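You operate a simulated robot arm through the tools that you are given. There is no shell and no other tool. Be economical: measure what you need, move in short steps, check, and stop when the job is done.

You run a simulated robot arm. Do the job below in one go: nothing can be reset, and whatever is moved stays where it is left.

JOB
Put things in order on the grey table. At the end: the cream sleeve stands where the yellow wax tin stood; the yellow wax tin from the grey table stands where the white job card stood; the white job card from the grey table stands on top of the cream tape roll; the black stopper is on the brown tape box; whatever was shut is shut again. Leave all else as you found it, and nothing knocked over.
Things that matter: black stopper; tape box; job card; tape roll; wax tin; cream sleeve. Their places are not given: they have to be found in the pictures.

The check looks at the end state, three seconds after you hand in, the way a careful person would. Anything else that was tipped, shoved, dropped, spilled or broken makes it a failure. Lids that push on must go on centred and level and be pressed home; caps that screw on are set level and turned clockwise until they are tight.

ROBOT AND FRAMES
A 7-joint arm with a two-finger parallel gripper, fixed in place. Base frame: the origin is at the foot of the arm, x ahead of it, y to its left, z up; the work surface is at about z = 0. Lengths are in mm, angles in degrees, forces in N, time in s.
With the tool pointing down near the work surface it reaches from about 220 to 580 mm from the base axis. Its first joint turns from -66.0 to 66.0 degrees. Payload 2.5 kg.
The TCP is the grasp point between the finger pads, 23 mm short of the fingertips. In the tool frame z runs along the fingers and y along their closing line. Largest opening 94 mm; finger width 38, thickness 10; the body of the gripper, 54 by 96 mm, starts 39 mm behind the TCP.
Orientation is that of the tool frame in the base frame, as a unit quaternion [w, x, y, z]. With the fingers straight down and closing along the base's y, the tool's x points along the base's -x, its y along +y and its z along -z.

CONTROLS
- The arm moves only by the tool drive_tool. Its argument "deltas" is a list of rows, each an object (a shift or turn left out is 0, a gripper value left out holds the last) with "grip": the closure, from 0 (fully open) to 1 (shut); "delta_pos": the shift along the tool's x, y, z in mm, a list of three; "dr": the turn, a rotation vector about the tool's x, y, z in degrees, a list of three. In form: [{"grip": grip, "delta_pos": [x, y, z], "dr": [wx, wy, wz]}, ...]. A call has 1 to 10 rows; each row is the pose to reach, as a shift and turn from the pose commanded when the call began, along the tool's axes at that moment. A row lasts 0.2 s, in which the tool goes at most 50 mm and 8.6 degrees; a call with a longer step from one row to the next is refused whole, and so is a gripper value outside its range. A pose out of reach is approached as far as the arm can. The call stops where the force on the tool passes 40 N (or 10 N more than at its start, if that is more) or the arm is blocked; 0.2 s more then pass. Each finger travels about 108 mm/s and halts on what it meets, pressing with about 29 N; the grip force reading is that of the motor and also rises with nothing between the fingers. The clock runs only during rows and for 0.2 s after the last one: add rows that repeat a pose to give the fingers time. It gives the time, the measured TCP pose, the force on the tool (base axes), the opening and the grip force at its end, in the units of the frame above (readings bear some noise), and new pictures: "views" is both (left out), scene, wrist or none.
- Cameras (640 x 400 px; columns grow to the right, rows downward): "scene" is fixed at [125.2, -428.9, 543.2]; the picture's right is [0.66, -0.75, 0.00], its down [-0.54, -0.47, -0.70] and it looks along [0.53, 0.46, -0.72] (base axes); focal length 240 px, centre (320, 200). "wrist" rides on the gripper at [-39, 0, -44] in the tool frame; the picture's right is [0.00, -1.00, 0.00], its down [0.97, 0.00, -0.24] and it looks along [0.24, 0.00, 0.97] (tool axes); focal length 218 px, centre (320, 200).
- probe_pixels(camera, pixels): there is no depth. For up to 12 entries [column, row, z] of the newest picture of that camera ("zoom" is the newest enlarged one), the place [x, y] in the base frame at which the ray of that pixel passes the height z, good to about 3 mm, but the place of the scene camera against the robot may be out by one fixed shift of up to 25 mm in any direction. The clock stands still meanwhile.
- inspect(camera, box): a new picture of the part [left, top, right, bottom] of that camera's present view, enlarged. The clock stands still meanwhile.
- finish_job(): hands the job in; it is judged then, once.

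Keep the steps short. Do not move on a guess: measure, check each grasp and each placing, and mend mistakes. In all there are 80 turns and 120 pictures (those below and enlarged ones count). Leave the gripper open and the arm clear of the work at the hand-in unless told otherwise, and finish with a single line.

The tools are called after "Call:" as a command line: name --argument value ..., lists and objects as JSON in quotes. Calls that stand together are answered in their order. drive_tool: Moves the arm, as the interface text tells. Its arguments: {"type":"object","properties":{"deltas":{"type":"array","items":{"type":"object","properties":{"grip":{"type":"number"},"delta_pos":{"type":"array","items":{"type":"number"}},"dr":{"type":"array","items":{"type":"number"}}}}},"views":{"type":"string","enum":["both","scene","wrist","none"]}},"required":["deltas"]} The other tools are called the same way: probe_pixels (camera, pixels) gives the place at which the rays of pixels pass given heights; inspect (camera, box) takes an enlarged picture of a part of a camera's view; finish_job () hands the job in.

At the start:

```text
time: 0.0
eef_pos: [431.2, -43.9, 319.2]
ee_rot: [0.0, 0.0, 1.0, 0.0]
wrist_force: [-0.1, -0.4, -1.0]
gripper_width: 93.8
gripper_force: 0.0
```

scene: 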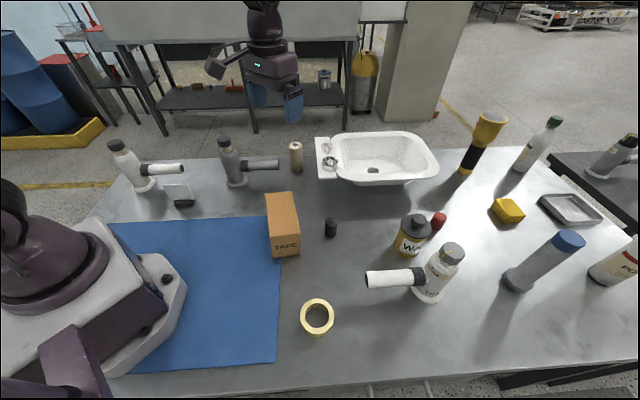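
wrist: 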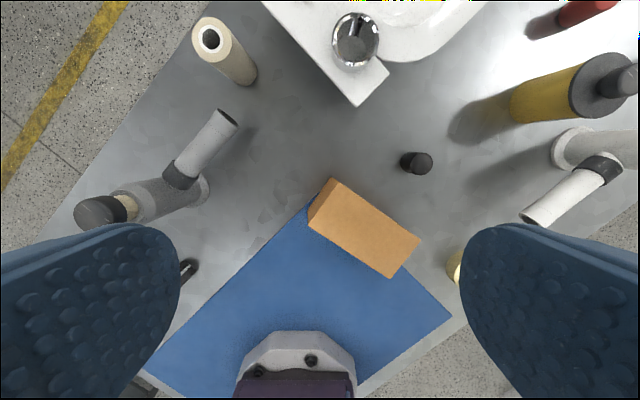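

I see the tape box (283,225), a black stopper (330,228), the wax tin (412,235), the tape roll (317,317), possibly the cream sleeve (296,157) and possibly the card (178,193). I'll enlarge these areas first.

Call:
inspect --camera "scene" --box '[100, 120, 320, 258]'

Call:
inspect --camera "scene" --box '[290, 190, 480, 340]'

Call:
inspect --camera "scene" --box '[440, 90, 640, 300]'

```text
2.90 times, centred on (210, 189) of scene
```

zoom: 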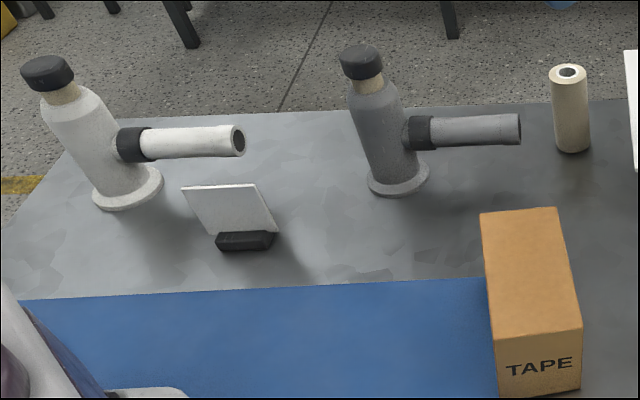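

```text
2.67 times, centred on (385, 265) of scene
```

zoom: 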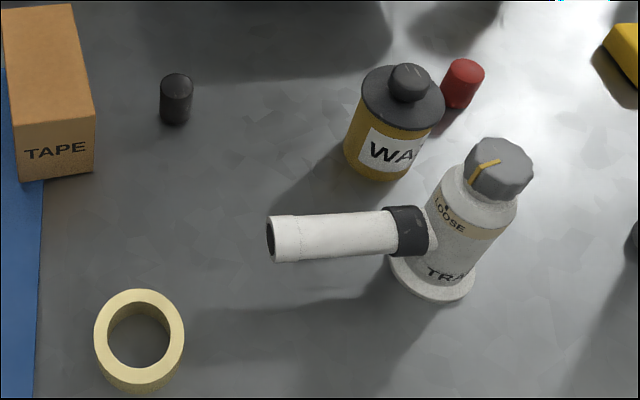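

```text
1.90 times, centred on (540, 195) of scene
```

zoom: 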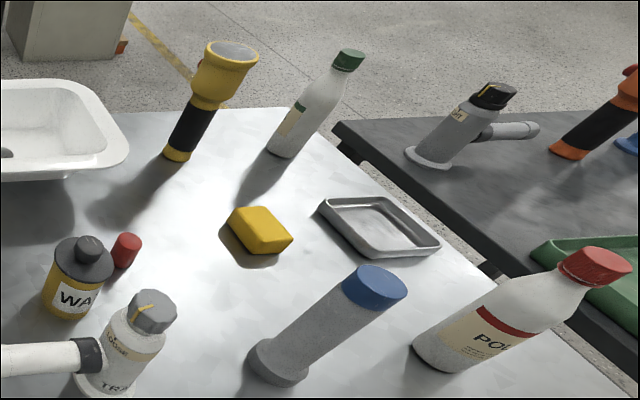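

The card stands in a small black foot, and the sleeve is the tall hollow cylinder at the back. I'll probe base points in both cameras to compare them and estimate the scene shift.

Call:
probe_pixels --camera "scene" --pixels '[[330, 236, 0], [296, 172, 0], [408, 253, 0], [185, 204, 0], [317, 320, 0], [272, 257, 0], [299, 253, 0], [318, 314, 25], [296, 143, 90], [414, 220, 70], [293, 192, 50], [266, 195, 50]]'

Call:
probe_pixels --camera "wrist" --pixels '[[408, 164, 0], [422, 163, 30], [242, 78, 0], [210, 38, 90], [190, 268, 0], [335, 179, 50], [420, 241, 50], [391, 278, 50], [310, 222, 50], [310, 222, 0], [595, 82, 70], [515, 115, 0]]'

Call:
inspect --camera "wrist" --box '[170, 0, 490, 200]'

```text
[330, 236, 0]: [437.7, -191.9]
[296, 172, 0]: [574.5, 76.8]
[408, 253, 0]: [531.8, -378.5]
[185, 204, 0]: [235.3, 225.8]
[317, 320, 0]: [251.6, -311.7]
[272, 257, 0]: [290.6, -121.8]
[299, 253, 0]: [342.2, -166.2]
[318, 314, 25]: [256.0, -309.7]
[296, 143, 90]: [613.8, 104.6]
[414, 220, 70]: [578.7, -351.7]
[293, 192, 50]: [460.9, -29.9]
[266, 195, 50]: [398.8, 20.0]
```

```text
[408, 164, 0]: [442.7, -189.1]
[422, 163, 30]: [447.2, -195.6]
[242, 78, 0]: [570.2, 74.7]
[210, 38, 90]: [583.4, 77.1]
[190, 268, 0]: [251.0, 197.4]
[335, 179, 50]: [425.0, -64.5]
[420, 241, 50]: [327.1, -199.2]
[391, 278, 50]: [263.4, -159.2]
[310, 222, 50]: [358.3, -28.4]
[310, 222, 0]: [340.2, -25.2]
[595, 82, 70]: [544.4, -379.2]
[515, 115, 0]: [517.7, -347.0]
```

```text
2.00 times, centred on (330, 100) of wrist
```

zoom: 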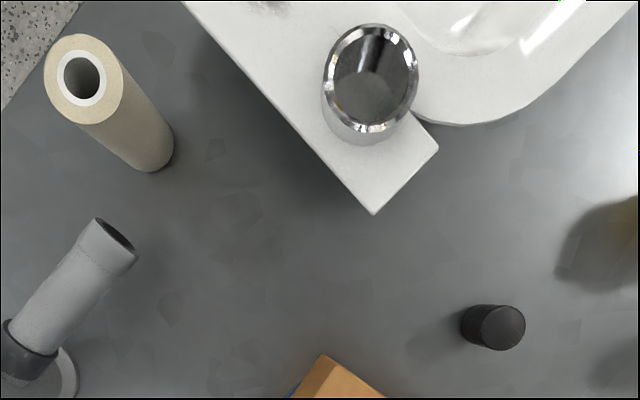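

The stopper reads about (443,-190) in both cameras. The tin is about 650 mm out, so I'll likely need a tilted grasp there. First I'll move above the card near (240,215) to look closely.

Call:
drive_tool --deltas '[{"delta_pos": [25, 37, 8]}, {"delta_pos": [50, 74, 16]}, {"delta_pos": [75, 111, 24]}, {"delta_pos": [100, 148, 32]}, {"delta_pos": [125, 185, 40]}, {"delta_pos": [150, 222, 48]}, {"delta_pos": [171, 259, 60]}, {"delta_pos": [171, 259, 60]}]'

```text
time: 1.8
eef_pos: [260.6, 215.5, 259.2]
ee_rot: [-0.001, 0.0, 1.0, 0.0]
wrist_force: [-0.2, -0.9, -0.1]
gripper_width: 93.8
gripper_force: 0.1
```

scene: 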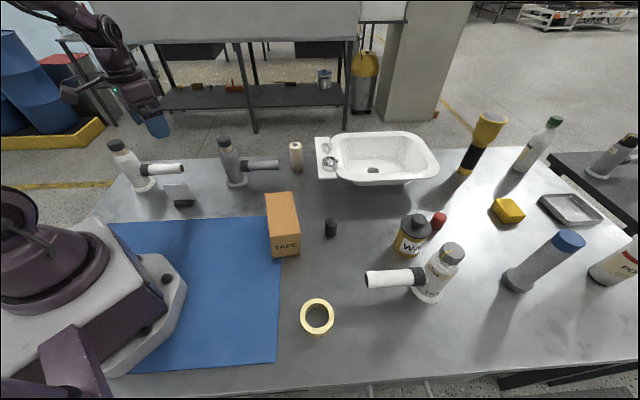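
wrist: 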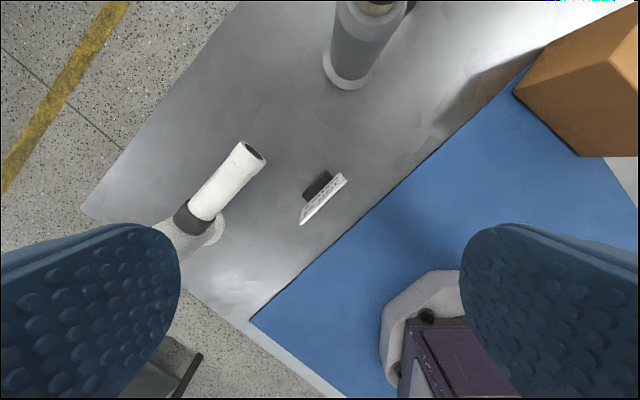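

Call:
inspect --camera "wrist" --box '[260, 150, 388, 230]'

Call:
probe_pixels --camera "wrist" --pixels '[[305, 198, 0], [330, 178, 0], [300, 223, 45], [346, 180, 45], [340, 174, 45], [255, 153, 60], [205, 240, 0], [305, 191, 10], [323, 173, 10], [345, 85, 0]]'

Call:
probe_pixels --camera "scene" --pixels '[[174, 206, 0], [193, 205, 0], [163, 185, 45], [188, 184, 45], [180, 169, 60], [145, 190, 0]]'

```text
5.00 times, centred on (324, 190) of wrist
```

zoom: 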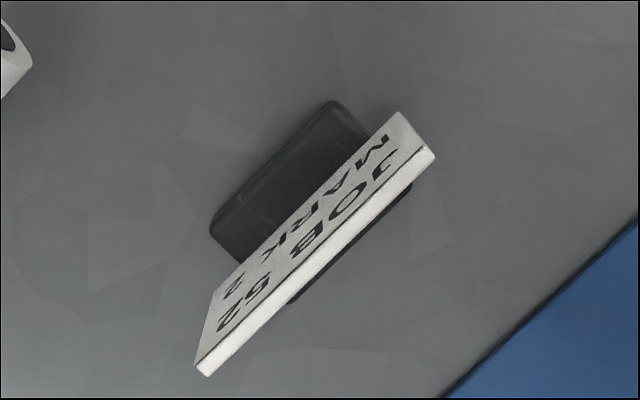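

```text
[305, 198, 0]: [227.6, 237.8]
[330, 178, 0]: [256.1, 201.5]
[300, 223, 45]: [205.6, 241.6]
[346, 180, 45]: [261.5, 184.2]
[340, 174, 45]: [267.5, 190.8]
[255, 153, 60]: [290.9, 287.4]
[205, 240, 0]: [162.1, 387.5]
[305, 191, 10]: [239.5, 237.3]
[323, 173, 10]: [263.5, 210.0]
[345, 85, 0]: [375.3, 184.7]
```

```text
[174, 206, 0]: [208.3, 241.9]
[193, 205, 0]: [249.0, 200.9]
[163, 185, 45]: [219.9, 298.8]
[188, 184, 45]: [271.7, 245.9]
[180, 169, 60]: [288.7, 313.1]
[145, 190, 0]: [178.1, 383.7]
```

The card looks vertical, about 80 mm high, with its top edge running from (218,238) to (267,188), centred near (242,213). I'll turn about 46°, part close to stay clear of the trap spout, and drop to z=150 for another look.

Call:
drive_tool --deltas '[{"delta_pos": [3, 0, 15], "dr": [0, 0, 8], "grip": 0.45}, {"delta_pos": [6, -1, 30], "dr": [0, 0, 16]}, {"delta_pos": [9, -1, 50], "dr": [0, 0, 24]}, {"delta_pos": [12, -2, 70], "dr": [0, 0, 32]}, {"delta_pos": [16, -2, 90], "dr": [0, 0, 40]}, {"delta_pos": [18, -2.5, 109], "dr": [0, 0, 46]}, {"delta_pos": [18, -2.5, 109], "dr": [0, 0, 46]}]'

```text
time: 3.4
eef_pos: [245.8, 212.5, 151.4]
ee_rot: [0.0, 0.392, 0.92, 0.0]
wrist_force: [0.1, 0.9, 0.0]
gripper_width: 51.6
gripper_force: 0.1
```

scene: 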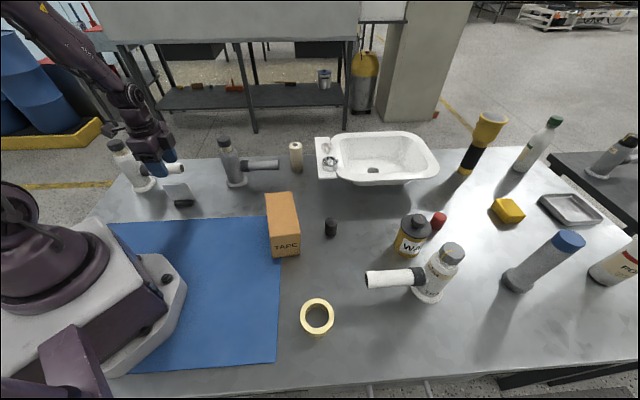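
wrist: 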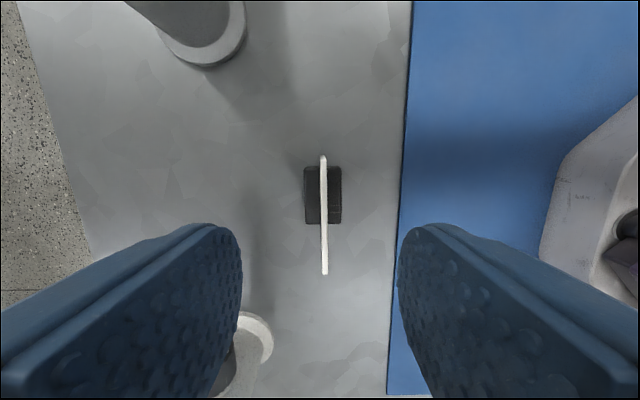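

The view is well aligned: card top edge in column 323, rows 157–275, foot about (304–342, 167–223). I'll probe for the card centre and foot size.

Call:
probe_pixels --camera "wrist" --pixels '[[323, 157, 80], [324, 274, 80], [304, 168, 12], [342, 168, 12], [342, 223, 12], [304, 223, 12], [323, 157, 70], [324, 274, 70]]'

Call:
inspect --camera "wrist" --box '[256, 130, 416, 290]'

```text
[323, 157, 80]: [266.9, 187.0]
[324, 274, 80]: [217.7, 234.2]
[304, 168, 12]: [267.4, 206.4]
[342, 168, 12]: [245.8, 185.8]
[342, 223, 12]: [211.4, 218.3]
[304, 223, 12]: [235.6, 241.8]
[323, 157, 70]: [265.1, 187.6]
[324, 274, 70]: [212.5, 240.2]
```

```text
2.50 times, centred on (336, 210) of wrist
```

zoom: 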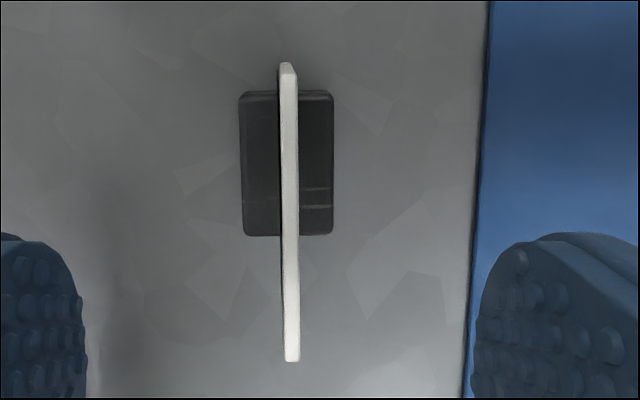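

Foot is 48×31 mm and card centre is about (240,213) with its top at about 74. I'll descend partway and check the pose settling.

Call:
drive_tool --deltas '[{"delta_pos": [1, -1, 25]}, {"delta_pos": [1, -1, 50]}, {"delta_pos": [1, -1, 50]}]' --views "wrist"

```text
time: 4.2
eef_pos: [243.0, 212.4, 100.5]
ee_rot: [0.0, 0.39, 0.921, 0.0]
wrist_force: [0.7, -1.4, 0.2]
gripper_width: 52.2
gripper_force: 0.0
```

wrist: 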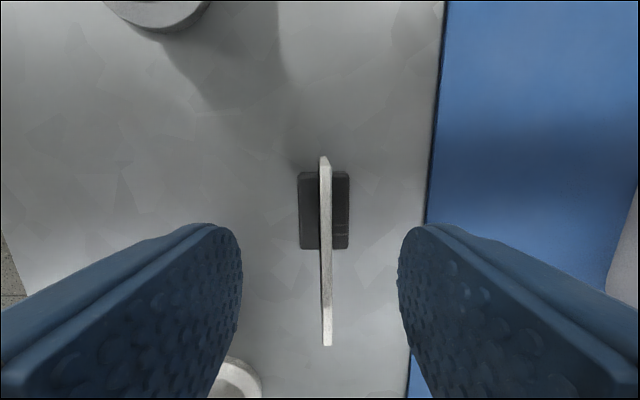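

Card is still centred. I'll descend to z≈48 and close.

Call:
drive_tool --deltas '[{"delta_pos": [2, -1.5, 18]}, {"delta_pos": [2, -1.5, 36]}, {"delta_pos": [2, -1.5, 51]}, {"delta_pos": [2, -1.5, 51]}, {"delta_pos": [2, -1.5, 51], "grip": 1}, {"delta_pos": [2, -1.5, 51], "grip": 1}, {"delta_pos": [2, -1.5, 51], "grip": 1}]'

```text
time: 5.8
eef_pos: [238.0, 212.0, 51.1]
ee_rot: [-0.001, 0.391, 0.921, 0.001]
wrist_force: [0.8, 0.4, 0.2]
gripper_width: 3.9
gripper_force: 29.2
```

scene: 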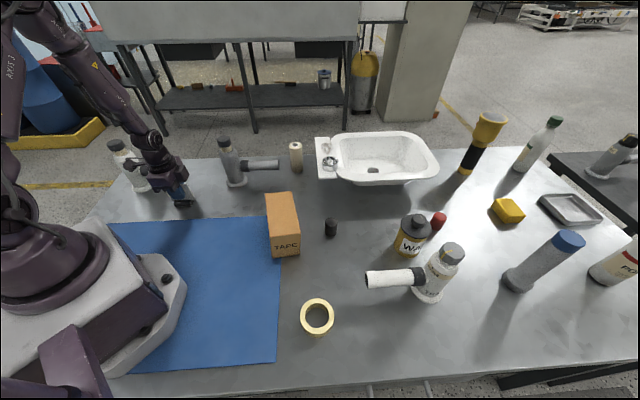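
wrist: 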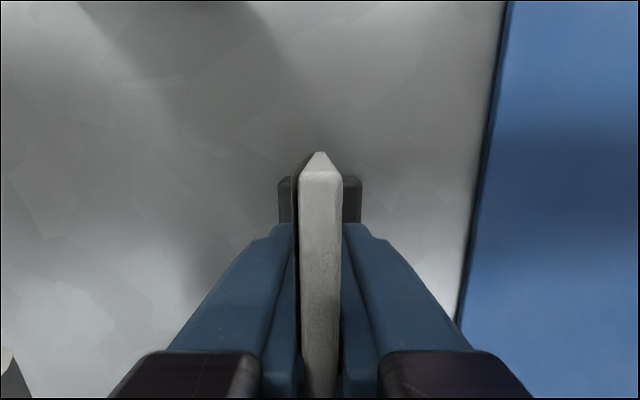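

The grip holds (3.9 mm, 29 N). I'll lift slowly and swing in front of the base toward the roll.

Call:
drive_tool --deltas '[{"delta_pos": [0, 0, -20]}, {"delta_pos": [0, 0, -60]}, {"delta_pos": [0, 0, -100]}, {"delta_pos": [0, 0, -140]}, {"delta_pos": [0, 0, -180]}, {"delta_pos": [-40, -9, -190]}, {"delta_pos": [-84, -19, -190]}, {"delta_pos": [-128, -29, -190]}, {"delta_pos": [-173, -39, -190]}]' --views "scene"

Call:
drive_tool --deltas '[{"delta_pos": [-34, -35, 0]}, {"delta_pos": [-69, -70, 0]}, {"delta_pos": [-104, -106, 0]}, {"delta_pos": [-138, -141, 0]}, {"delta_pos": [-160, -185, 0]}, {"delta_pos": [-180, -230, 0]}, {"delta_pos": [-195, -260, 0]}, {"delta_pos": [-205, -285, 0]}, {"delta_pos": [-205, -285, 0]}]'

```text
time: 7.8
eef_pos: [332.5, 59.3, 241.3]
ee_rot: [0.0, 0.39, 0.921, 0.0]
wrist_force: [-0.2, -0.5, -0.3]
gripper_width: 3.5
gripper_force: 28.9
```

scene: 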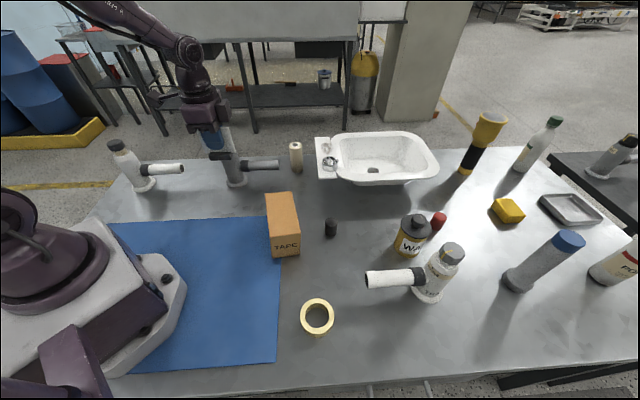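

```text
refused: row 3 steps farther than a row can; nothing moved
```

One step was slightly too long, so nothing moved. I'll resend with shorter steps.

Call:
drive_tool --deltas '[{"delta_pos": [-33, -34, 0]}, {"delta_pos": [-66, -68, 0]}, {"delta_pos": [-99, -102, 0]}, {"delta_pos": [-132, -136, 0]}, {"delta_pos": [-154, -179, 0]}, {"delta_pos": [-174, -222, 0]}, {"delta_pos": [-192, -258, 0]}, {"delta_pos": [-205, -287, 0]}, {"delta_pos": [-205, -287, 0]}]'

```text
time: 9.8
eef_pos: [265.5, -284.4, 238.9]
ee_rot: [0.0, 0.389, 0.921, 0.0]
wrist_force: [-0.1, 0.0, -0.7]
gripper_width: 3.5
gripper_force: 28.9
```

scene: 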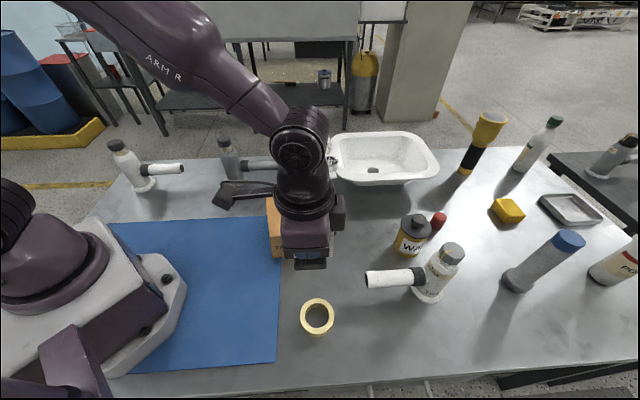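
wrist: 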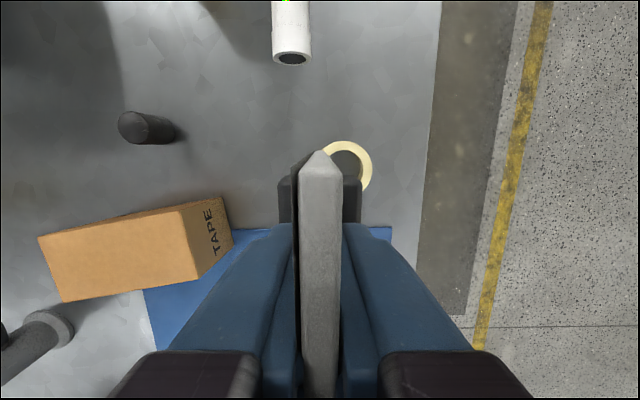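

The roll is partly behind the card at (348,168). I'll back the tool 50 mm inward to see all of it.

Call:
drive_tool --deltas '[{"delta_pos": [30, 0, 0]}, {"delta_pos": [60, 0, 0]}, {"delta_pos": [60, 0, 0]}, {"delta_pos": [60, 0, 0]}]' --views "wrist"

Call:
inspect --camera "wrist" --box '[280, 60, 440, 160]'

```text
time: 10.8
eef_pos: [227.4, -243.3, 238.4]
ee_rot: [0.0, 0.39, 0.921, 0.0]
wrist_force: [0.6, -0.1, -0.4]
gripper_width: 3.5
gripper_force: 29.0
```

wrist: 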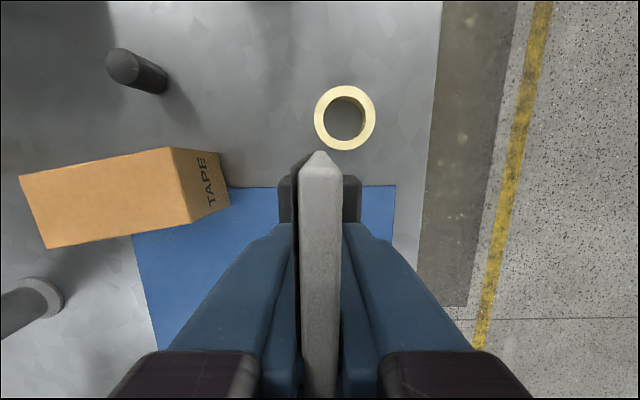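

```text
4.00 times, centred on (360, 110) of wrist
```

zoom: 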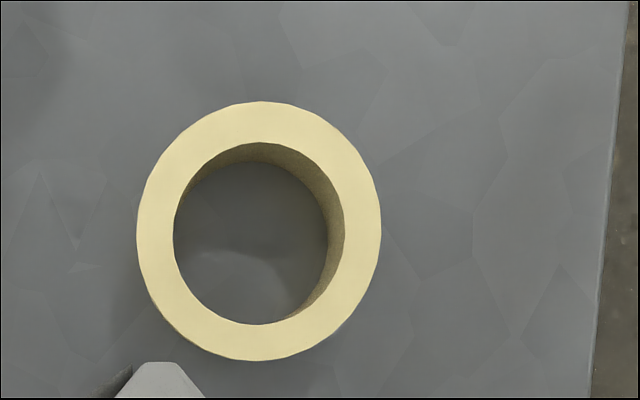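

Full ring is visible: zoomed outer edges 137–381 by 101–360, centre (259,231). I'll probe at several heights.

Call:
probe_pixels --camera "zoom" --pixels '[[259, 231, 15], [259, 231, 25], [137, 231, 25], [381, 231, 25], [173, 233, 25], [344, 233, 25], [259, 101, 25], [259, 360, 25], [328, 233, 0], [259, 165, 0]]'

Call:
inspect --camera "scene" --box '[280, 280, 360, 350]'

```text
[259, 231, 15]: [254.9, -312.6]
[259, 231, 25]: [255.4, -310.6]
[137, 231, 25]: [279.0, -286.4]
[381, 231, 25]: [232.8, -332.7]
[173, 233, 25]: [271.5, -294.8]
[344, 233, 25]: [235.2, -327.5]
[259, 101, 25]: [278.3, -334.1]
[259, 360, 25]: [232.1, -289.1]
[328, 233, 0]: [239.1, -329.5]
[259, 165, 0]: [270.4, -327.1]
```

```text
5.71 times, centred on (320, 315) of scene
```

zoom: 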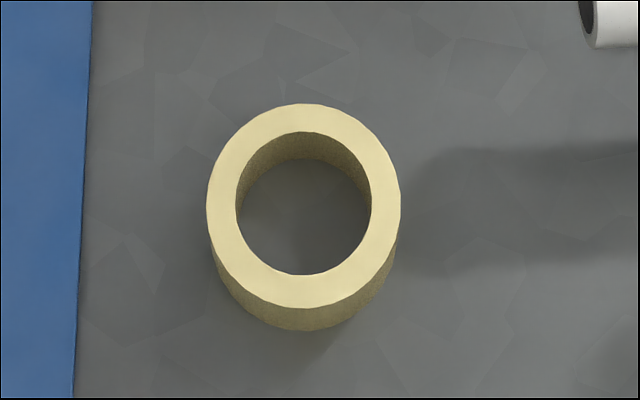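

Roll centre is about (255,-311), hole about 48 mm, outer about 65 mm. The foot's corners should rest on the ring if it is well centred. I'll move over it at z≈110.

Call:
drive_tool --deltas '[{"delta_pos": [-34, -14, 20]}, {"delta_pos": [-68, -27.5, 45]}, {"delta_pos": [-68, -27.5, 88]}, {"delta_pos": [-68, -27.5, 128]}, {"delta_pos": [-68, -27.5, 128]}, {"delta_pos": [-68, -27.5, 128]}]'

```text
time: 12.2
eef_pos: [255.4, -308.2, 114.2]
ee_rot: [0.001, 0.39, 0.921, 0.0]
wrist_force: [0.2, -0.1, -1.5]
gripper_width: 3.5
gripper_force: 29.1
```

scene: 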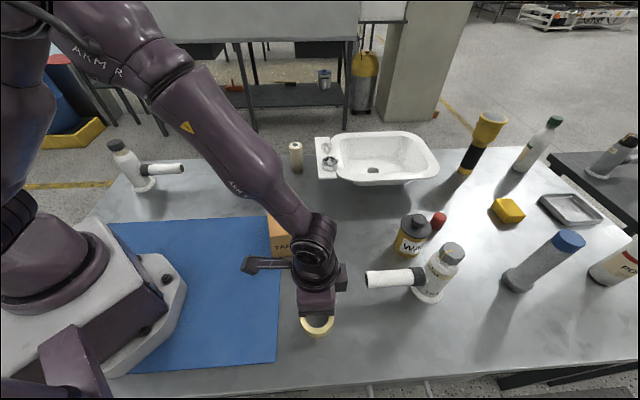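
wrist: 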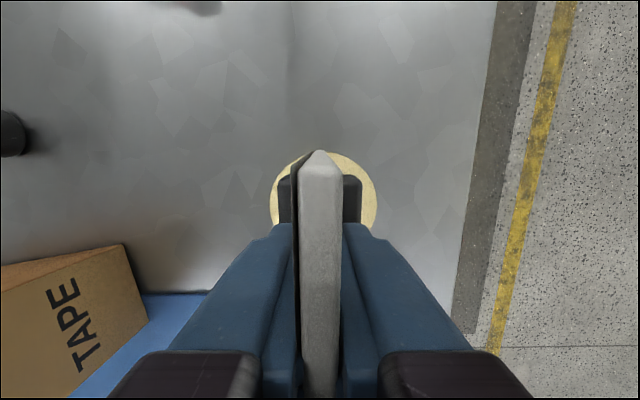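

Roll spans columns 269–378 with the card at 320, so I'll shift about 2.5 mm in −y and 1.7 mm outward. Then I'll descend to just above contact.

Call:
drive_tool --deltas '[{"delta_pos": [-1.7, -2.5, 12]}, {"delta_pos": [-1.7, -2.5, 25]}, {"delta_pos": [-1.7, -2.5, 33]}, {"delta_pos": [-1.7, -2.5, 33]}, {"delta_pos": [-1.7, -2.5, 33]}]'

Call:
inspect --camera "scene" --box '[270, 260, 370, 350]'

```text
time: 13.4
eef_pos: [253.6, -312.4, 79.8]
ee_rot: [0.0, 0.39, 0.921, 0.0]
wrist_force: [0.7, -0.5, -1.4]
gripper_width: 3.4
gripper_force: 29.0
```

scene: 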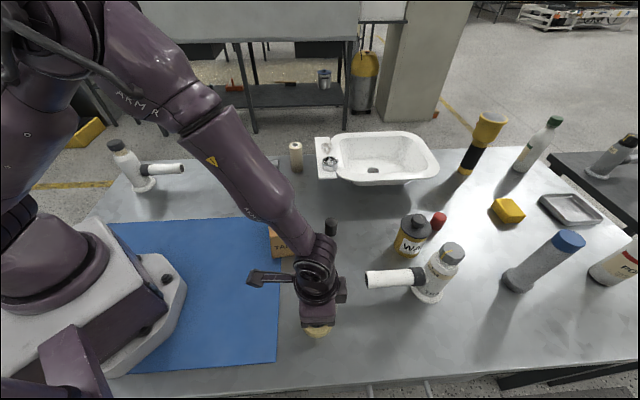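
wrist: 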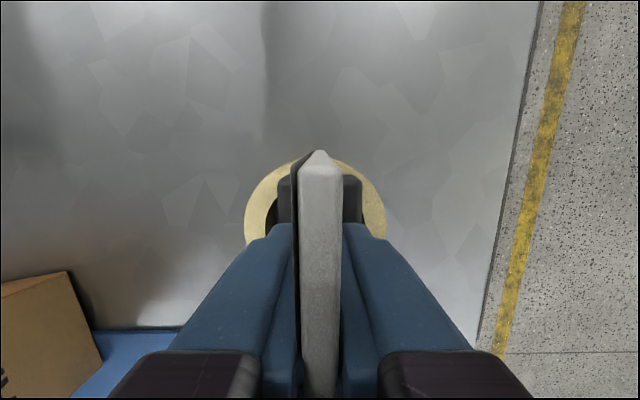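

```text
4.44 times, centred on (320, 305) of scene
```

zoom: 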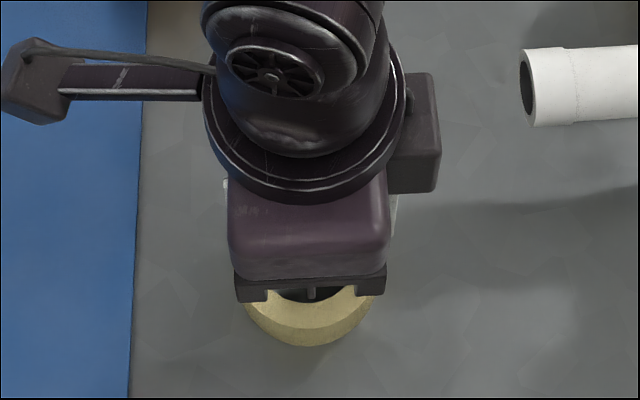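

Roll centre is now at column 316, so I'll go back 1.3 mm in y. I'll probe the front edges for the tool-x check.

Call:
inspect --camera "wrist" --box '[240, 140, 400, 240]'

Call:
probe_pixels --camera "wrist" --pixels '[[355, 175, 29], [355, 175, 38], [290, 173, 38], [320, 156, 24], [316, 156, 24], [244, 220, 24], [388, 220, 24], [320, 200, 24]]'

```text
4.00 times, centred on (320, 190) of wrist
```

zoom: 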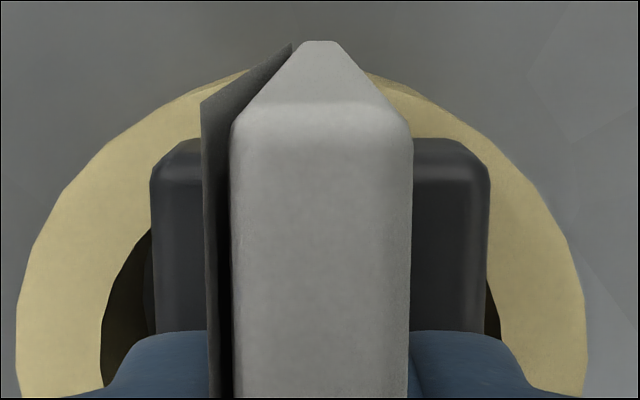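

```text
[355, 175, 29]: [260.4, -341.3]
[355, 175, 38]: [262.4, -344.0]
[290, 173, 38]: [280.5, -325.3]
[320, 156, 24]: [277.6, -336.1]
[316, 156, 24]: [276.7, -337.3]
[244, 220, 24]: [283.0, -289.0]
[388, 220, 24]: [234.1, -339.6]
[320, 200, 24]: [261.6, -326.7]
```

Tool-x alignment is within about 1 mm. I'll apply the y correction and lower gently in small steps.

Call:
drive_tool --deltas '[{"delta_pos": [-0.5, 1.3, 0]}, {"delta_pos": [-0.5, 1.3, 1]}, {"delta_pos": [-0.5, 1.3, 2]}, {"delta_pos": [-0.5, 1.3, 2]}]' --views "wrist"

Call:
drive_tool --deltas '[{"delta_pos": [0, 0, 1]}, {"delta_pos": [0, 0, 2]}, {"delta_pos": [0, 0, 2]}]' --views "none"

```text
time: 14.4
eef_pos: [253.6, -313.8, 75.3]
ee_rot: [0.0, 0.39, 0.921, 0.001]
wrist_force: [0.0, 0.1, -0.3]
gripper_width: 3.3
gripper_force: 28.5
```

wrist: 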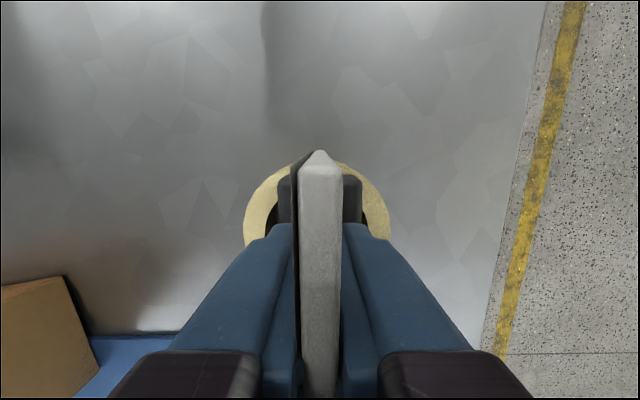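

```text
time: 15.2
eef_pos: [255.6, -313.1, 73.8]
ee_rot: [0.002, 0.39, 0.921, 0.0]
wrist_force: [-0.1, -0.5, 23.9]
gripper_width: 3.5
gripper_force: 28.9
```

Contact (24 N up) at z≈74, so the foot rests on the roll. I'll ease off 1 mm and open the fingers partway.

Call:
drive_tool --deltas '[{"delta_pos": [0, 0, -1]}, {"delta_pos": [0, 0, -1], "grip": 0.6}, {"delta_pos": [0, 0, -1], "grip": 0.6}]'

Call:
inspect --camera "wrist" --box '[240, 140, 400, 240]'

```text
time: 16.0
eef_pos: [254.0, -311.7, 74.2]
ee_rot: [-0.001, 0.39, 0.921, 0.0]
wrist_force: [0.6, -0.5, -0.5]
gripper_width: 37.5
gripper_force: 0.0
```

scene: 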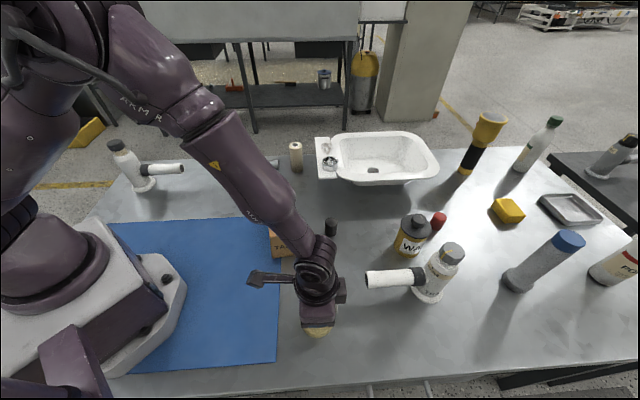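
wrist: 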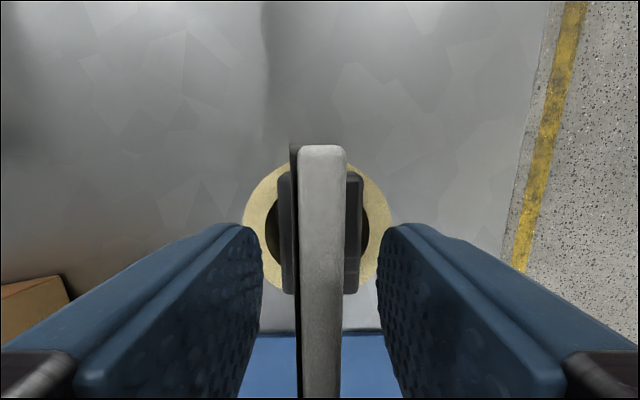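

```text
4.00 times, centred on (320, 190) of wrist
```

zoom: 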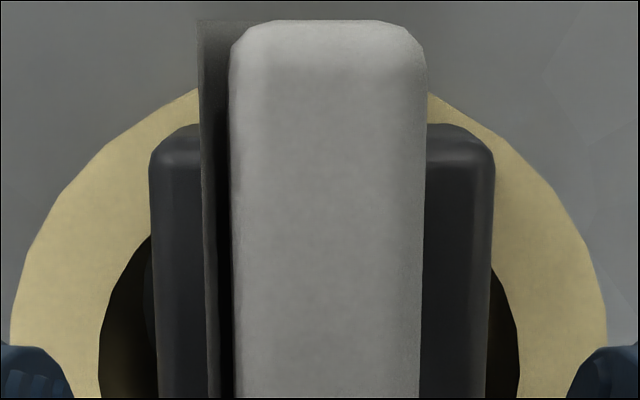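

The card is free and standing. I'll lift straight up and check it.

Call:
drive_tool --deltas '[{"delta_pos": [0, 0, -25]}, {"delta_pos": [0, 0, -70]}, {"delta_pos": [0, 0, -115]}, {"delta_pos": [0, 0, -160]}, {"delta_pos": [0, 0, -160], "grip": 0}]'

Call:
inspect --camera "wrist" --box '[240, 100, 400, 260]'

```text
time: 17.2
eef_pos: [254.9, -311.9, 234.1]
ee_rot: [0.0, 0.39, 0.921, 0.0]
wrist_force: [0.3, 0.5, -0.4]
gripper_width: 94.1
gripper_force: 0.0
```

scene: 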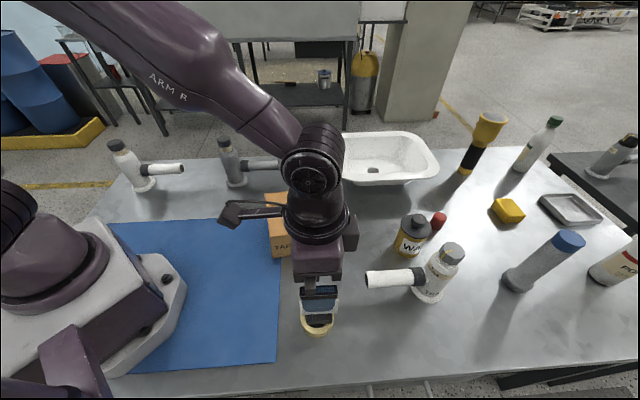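
wrist: 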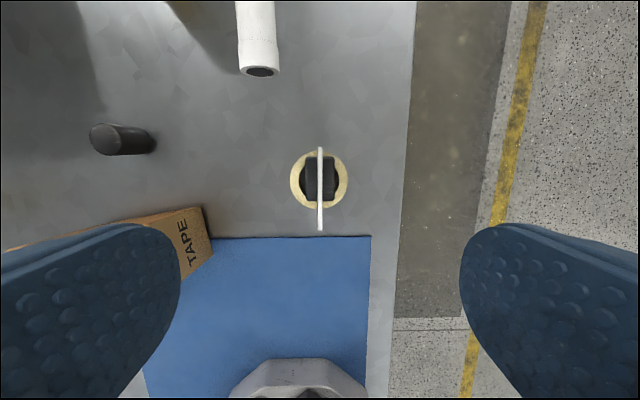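

```text
2.50 times, centred on (320, 180) of wrist
```

zoom: 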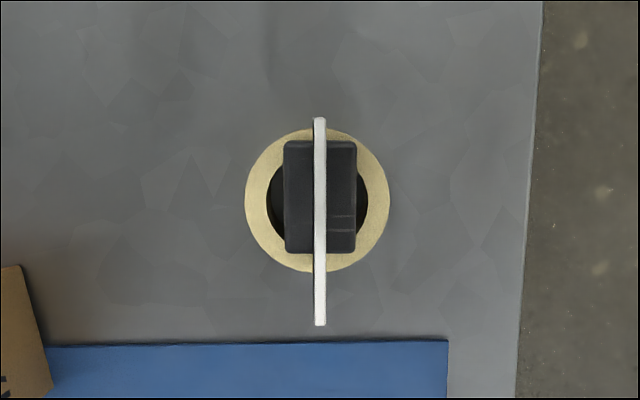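

The card is centred and standing on the roll. Next is the tin: I'll move to about (420,-290,265) to view it.

Call:
drive_tool --deltas '[{"delta_pos": [-24, 33, -10], "dr": [0, 0, -3]}, {"delta_pos": [-48, 66, -20], "dr": [0, 0, -6]}, {"delta_pos": [-73, 100, -30], "dr": [0, 0, -9]}, {"delta_pos": [-98, 134, -30], "dr": [0, 0, -12]}, {"delta_pos": [-98, 134, -30], "dr": [0, 0, -12]}, {"delta_pos": [-98, 134, -30], "dr": [0, 0, -12]}]'

Call:
inspect --camera "scene" --box '[270, 260, 370, 350]'

```text
time: 18.6
eef_pos: [420.7, -287.2, 265.1]
ee_rot: [0.0, 0.291, 0.957, 0.0]
wrist_force: [-0.3, -0.9, -0.8]
gripper_width: 94.1
gripper_force: 0.1
```

scene: 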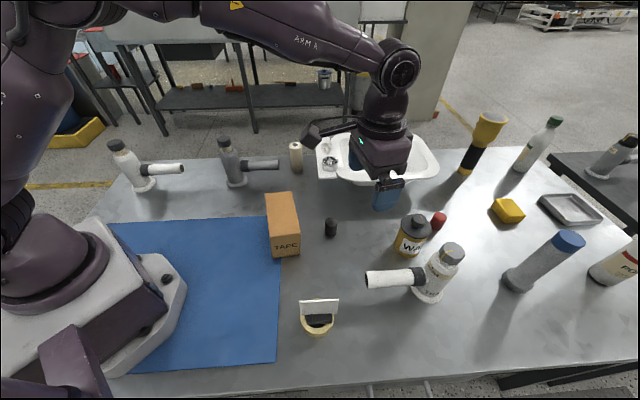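
wrist: 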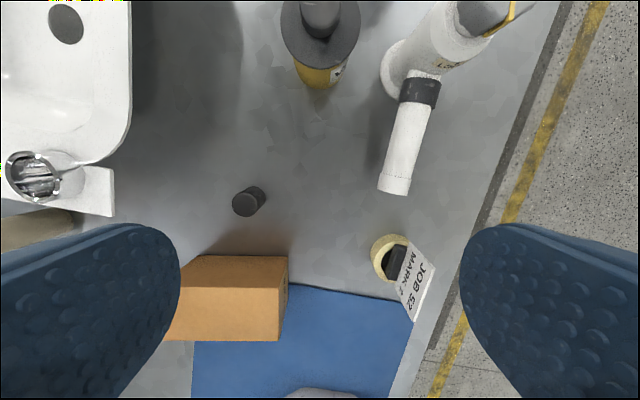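

```text
4.44 times, centred on (320, 305) of scene
```

zoom: 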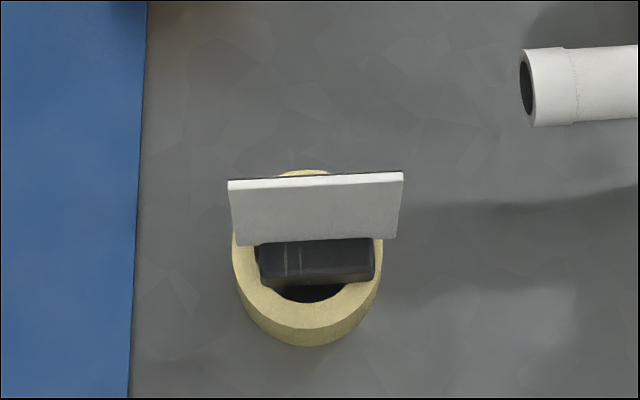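

The card stands well. I'll probe the tin base, lid and the neighbouring trap and spout.

Call:
inspect --camera "wrist" --box '[240, 0, 480, 150]'

Call:
probe_pixels --camera "wrist" --pixels '[[318, 88, 0], [281, 35, 65], [361, 35, 65], [321, 70, 65], [320, 15, 80], [383, 75, 0], [392, 190, 80], [395, 180, 90], [438, 95, 80], [403, 90, 80], [248, 202, 0], [445, 55, 60]]'

Call:
probe_pixels --camera "scene" --pixels '[[410, 255, 0], [397, 249, 0], [398, 222, 65], [430, 222, 65], [414, 230, 65], [368, 280, 80], [430, 300, 0], [436, 222, 0], [412, 276, 80]]'

```text
2.67 times, centred on (360, 75) of wrist
```

zoom: 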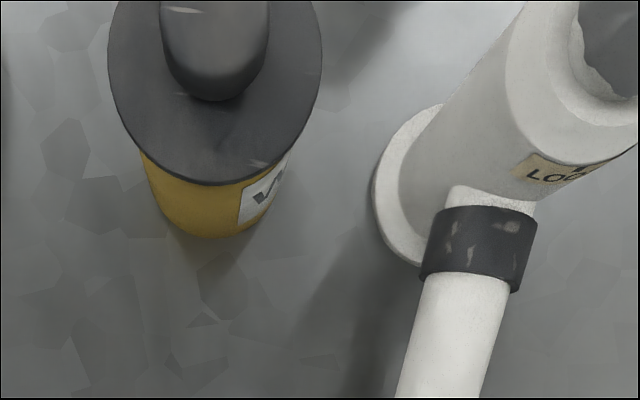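

```text
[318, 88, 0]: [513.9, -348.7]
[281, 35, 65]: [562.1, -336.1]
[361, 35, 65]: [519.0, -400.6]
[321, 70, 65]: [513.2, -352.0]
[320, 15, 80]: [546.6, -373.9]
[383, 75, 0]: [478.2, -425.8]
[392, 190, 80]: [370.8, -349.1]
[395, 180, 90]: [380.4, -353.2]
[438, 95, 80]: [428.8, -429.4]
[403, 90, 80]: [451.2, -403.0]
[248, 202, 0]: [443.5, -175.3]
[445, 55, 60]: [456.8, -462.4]
```

```text
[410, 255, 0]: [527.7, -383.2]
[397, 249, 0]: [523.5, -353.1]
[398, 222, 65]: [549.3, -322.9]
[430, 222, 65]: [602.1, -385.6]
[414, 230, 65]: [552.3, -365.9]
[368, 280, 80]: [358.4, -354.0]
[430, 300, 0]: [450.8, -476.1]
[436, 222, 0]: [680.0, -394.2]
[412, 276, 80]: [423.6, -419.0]
```

The tin centre is around (542,-368), radius about 654, so a tilted grasp is needed. I'll tilt about 40° outward and move to a stand-off roughly 160 mm back along the approach line to test reach and look.

Call:
drive_tool --deltas '[{"delta_pos": [-8, 0, 20], "dr": [0, -8, 0]}, {"delta_pos": [-16, 0, 40], "dr": [0, -16, 0]}, {"delta_pos": [-24, 0, 60], "dr": [0, -24, 0]}, {"delta_pos": [-33, 0, 80], "dr": [0, -32, 0]}, {"delta_pos": [-42, 0, 106], "dr": [0, -40, 0]}, {"delta_pos": [-42, 0, 106], "dr": [0, -40, 0]}, {"delta_pos": [-42, 0, 106], "dr": [0, -40, 0]}]'

```text
time: 20.2
eef_pos: [450.5, -314.9, 158.1]
ee_rot: [0.327, 0.273, 0.899, -0.1]
wrist_force: [0.3, 0.3, -0.1]
gripper_width: 93.7
gripper_force: 0.0
```

scene: 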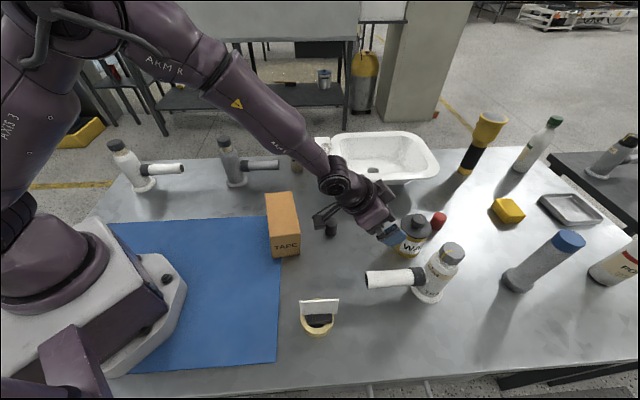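
wrist: 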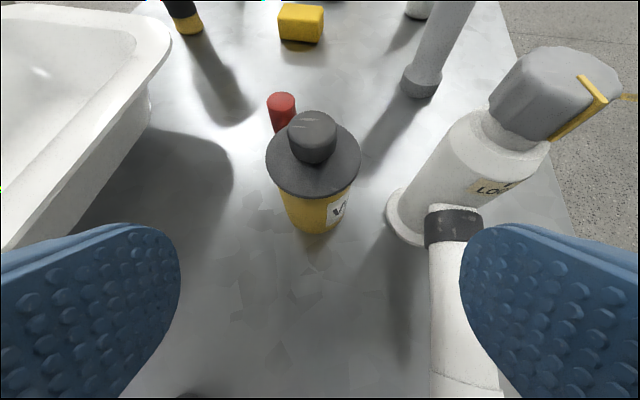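

The arm reaches, and the tin is ahead with its lid at columns 266–361 and base at row 234. I'll probe for the geometry.

Call:
inspect --camera "wrist" --box '[240, 80, 400, 240]'

Call:
probe_pixels --camera "wrist" --pixels '[[315, 235, 0], [289, 222, 0], [347, 218, 0], [266, 158, 70], [361, 158, 70], [314, 196, 70], [314, 196, 80], [314, 125, 70], [312, 112, 90], [312, 165, 70], [389, 215, 0], [283, 130, 0]]'

```text
2.50 times, centred on (320, 160) of wrist
```

zoom: 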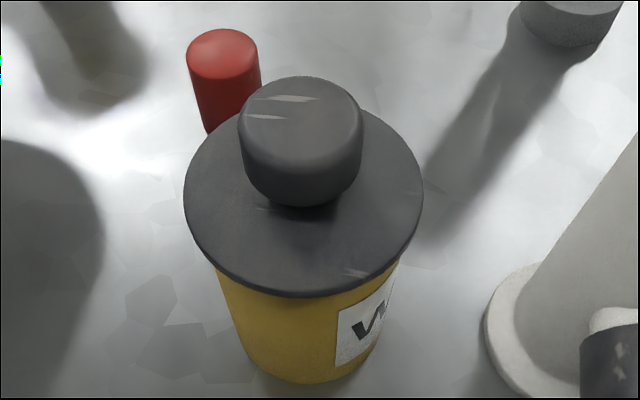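

```text
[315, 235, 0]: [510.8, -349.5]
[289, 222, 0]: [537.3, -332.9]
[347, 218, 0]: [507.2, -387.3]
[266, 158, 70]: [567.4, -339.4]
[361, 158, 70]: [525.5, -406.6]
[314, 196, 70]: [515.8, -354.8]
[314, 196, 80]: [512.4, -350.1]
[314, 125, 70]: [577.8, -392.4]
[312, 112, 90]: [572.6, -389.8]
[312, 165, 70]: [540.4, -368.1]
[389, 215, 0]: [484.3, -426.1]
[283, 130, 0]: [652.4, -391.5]
```

The tin's lid overhangs its body, and knob and lid height (about 85–107) would foul the palm at this tilt. A steeper tilt of about 65° lets the fingers grip the body under the lid. I'll tilt further and lower to a stand-off, with a 5.5 mm lateral correction.

Call:
drive_tool --deltas '[{"delta_pos": [11, 1.5, 10], "dr": [0, -6.5, 0]}, {"delta_pos": [23, 3, 20], "dr": [0, -13, 0]}, {"delta_pos": [34, 4.5, 30], "dr": [0, -19, 0]}, {"delta_pos": [45.6, 5.5, 38.8], "dr": [0, -25, 0]}, {"delta_pos": [45.6, 5.5, 38.8], "dr": [0, -25, 0]}, {"delta_pos": [45.6, 5.5, 38.8], "dr": [0, -25, 0]}]'

```text
time: 21.6
eef_pos: [448.5, -303.6, 99.1]
ee_rot: [0.514, 0.245, 0.807, -0.156]
wrist_force: [-0.1, -0.1, 0.2]
gripper_width: 93.7
gripper_force: 0.0
```

scene: 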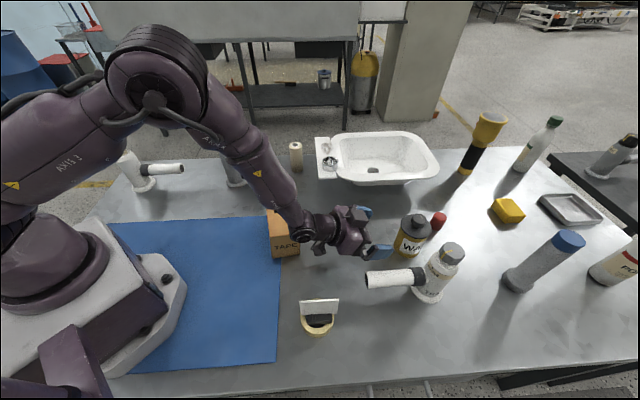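
wrist: 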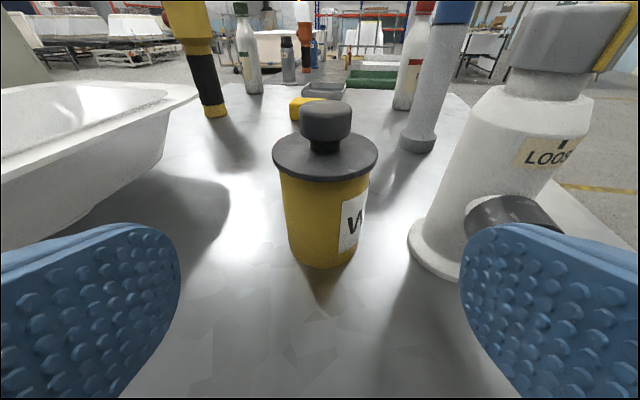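

Clear view: tin lid spans columns 272–378 and the base near edge is at row 268. My estimate is lid underside z≈85, lid Ø70, body Ø63. I'll shift −2.5 mm in y and advance 60 mm.

Call:
drive_tool --deltas '[{"delta_pos": [0, -2.5, 0]}, {"delta_pos": [0.3, -2.5, 30]}, {"delta_pos": [0.6, -2.5, 60]}, {"delta_pos": [0.6, -2.5, 60]}, {"delta_pos": [0.6, -2.5, 60]}]'

```text
time: 22.8
eef_pos: [489.3, -334.3, 72.6]
ee_rot: [0.514, 0.247, 0.807, -0.157]
wrist_force: [0.0, -1.5, 0.7]
gripper_width: 94.1
gripper_force: 0.1
```

scene: 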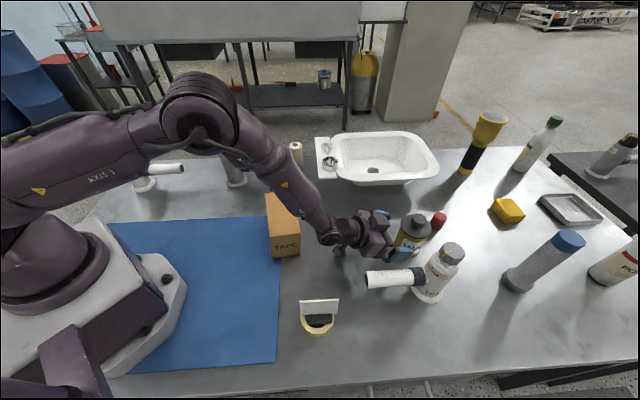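
wrist: 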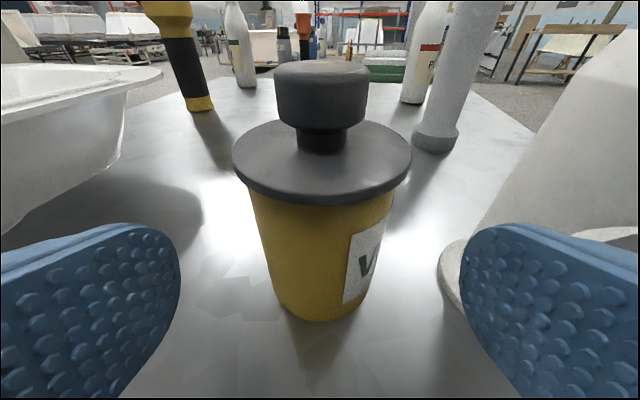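

Centred (lid columns 233–412). I'll advance 44 mm and stop before closing.

Call:
drive_tool --deltas '[{"delta_pos": [-0.3, -0.5, 15]}, {"delta_pos": [-0.6, -0.5, 30]}, {"delta_pos": [-1, -0.5, 44]}, {"delta_pos": [-1, -0.5, 44]}, {"delta_pos": [-1, -0.5, 44]}]'

Call:
inspect --camera "scene" --box '[340, 190, 470, 300]'

```text
time: 23.2
eef_pos: [497.8, -339.6, 73.0]
ee_rot: [0.514, 0.247, 0.806, -0.157]
wrist_force: [0.5, -0.6, 2.2]
gripper_width: 94.1
gripper_force: 0.0
stopped in row 1: the force on the tool passed its limit (the readings are from after the stop); the commanded pose is now the measured one
```

scene: 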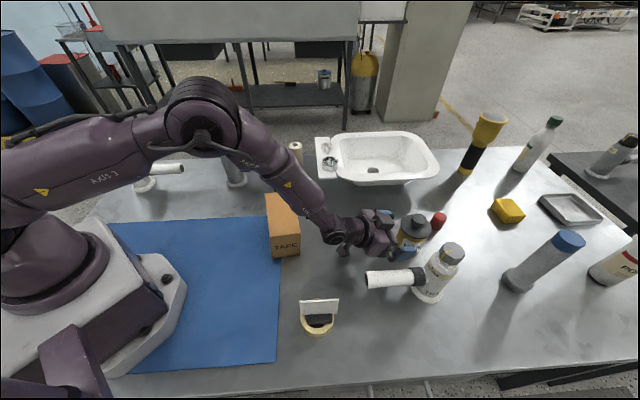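
wrist: 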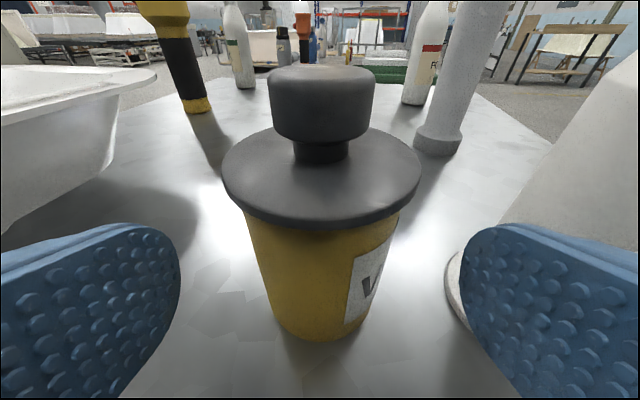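

```text
3.64 times, centred on (405, 245) of scene
```

zoom: 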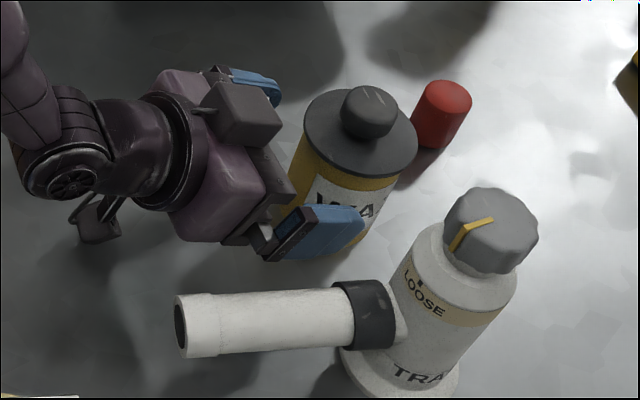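

The move was stopped: z did not drop, so the bracket under the wrist (tool +x side) seems to be touching the table. The tin looks untouched. I'll back off, rise, and roll the tool 180° so the bracket is on top, also easing the tilt to 55°.

Call:
drive_tool --deltas '[{"delta_pos": [-5, 0, -30]}, {"delta_pos": [-5, 0, -70]}, {"delta_pos": [-10, 0, -110]}, {"delta_pos": [-50, 0, -131]}, {"delta_pos": [-92, 0, -152], "dr": [0, 5, 0]}, {"delta_pos": [-92, 0, -152], "dr": [0, 10, 0]}, {"delta_pos": [-92, 0, -152], "dr": [0, 10, 0]}]' --views "wrist"

```text
time: 24.8
eef_pos: [415.9, -283.0, 219.5]
ee_rot: [0.441, 0.26, 0.848, -0.135]
wrist_force: [0.6, 0.3, -0.1]
gripper_width: 94.1
gripper_force: 0.0
```

wrist: 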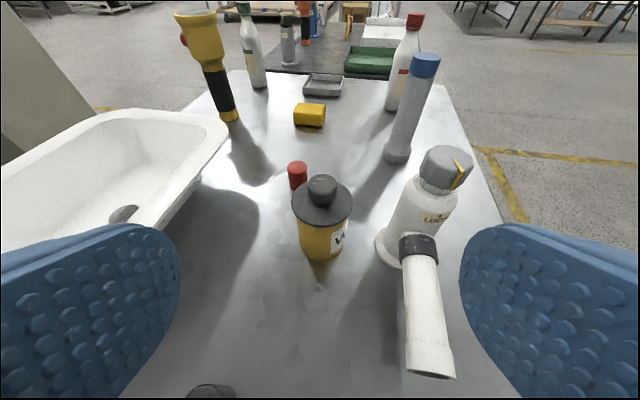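

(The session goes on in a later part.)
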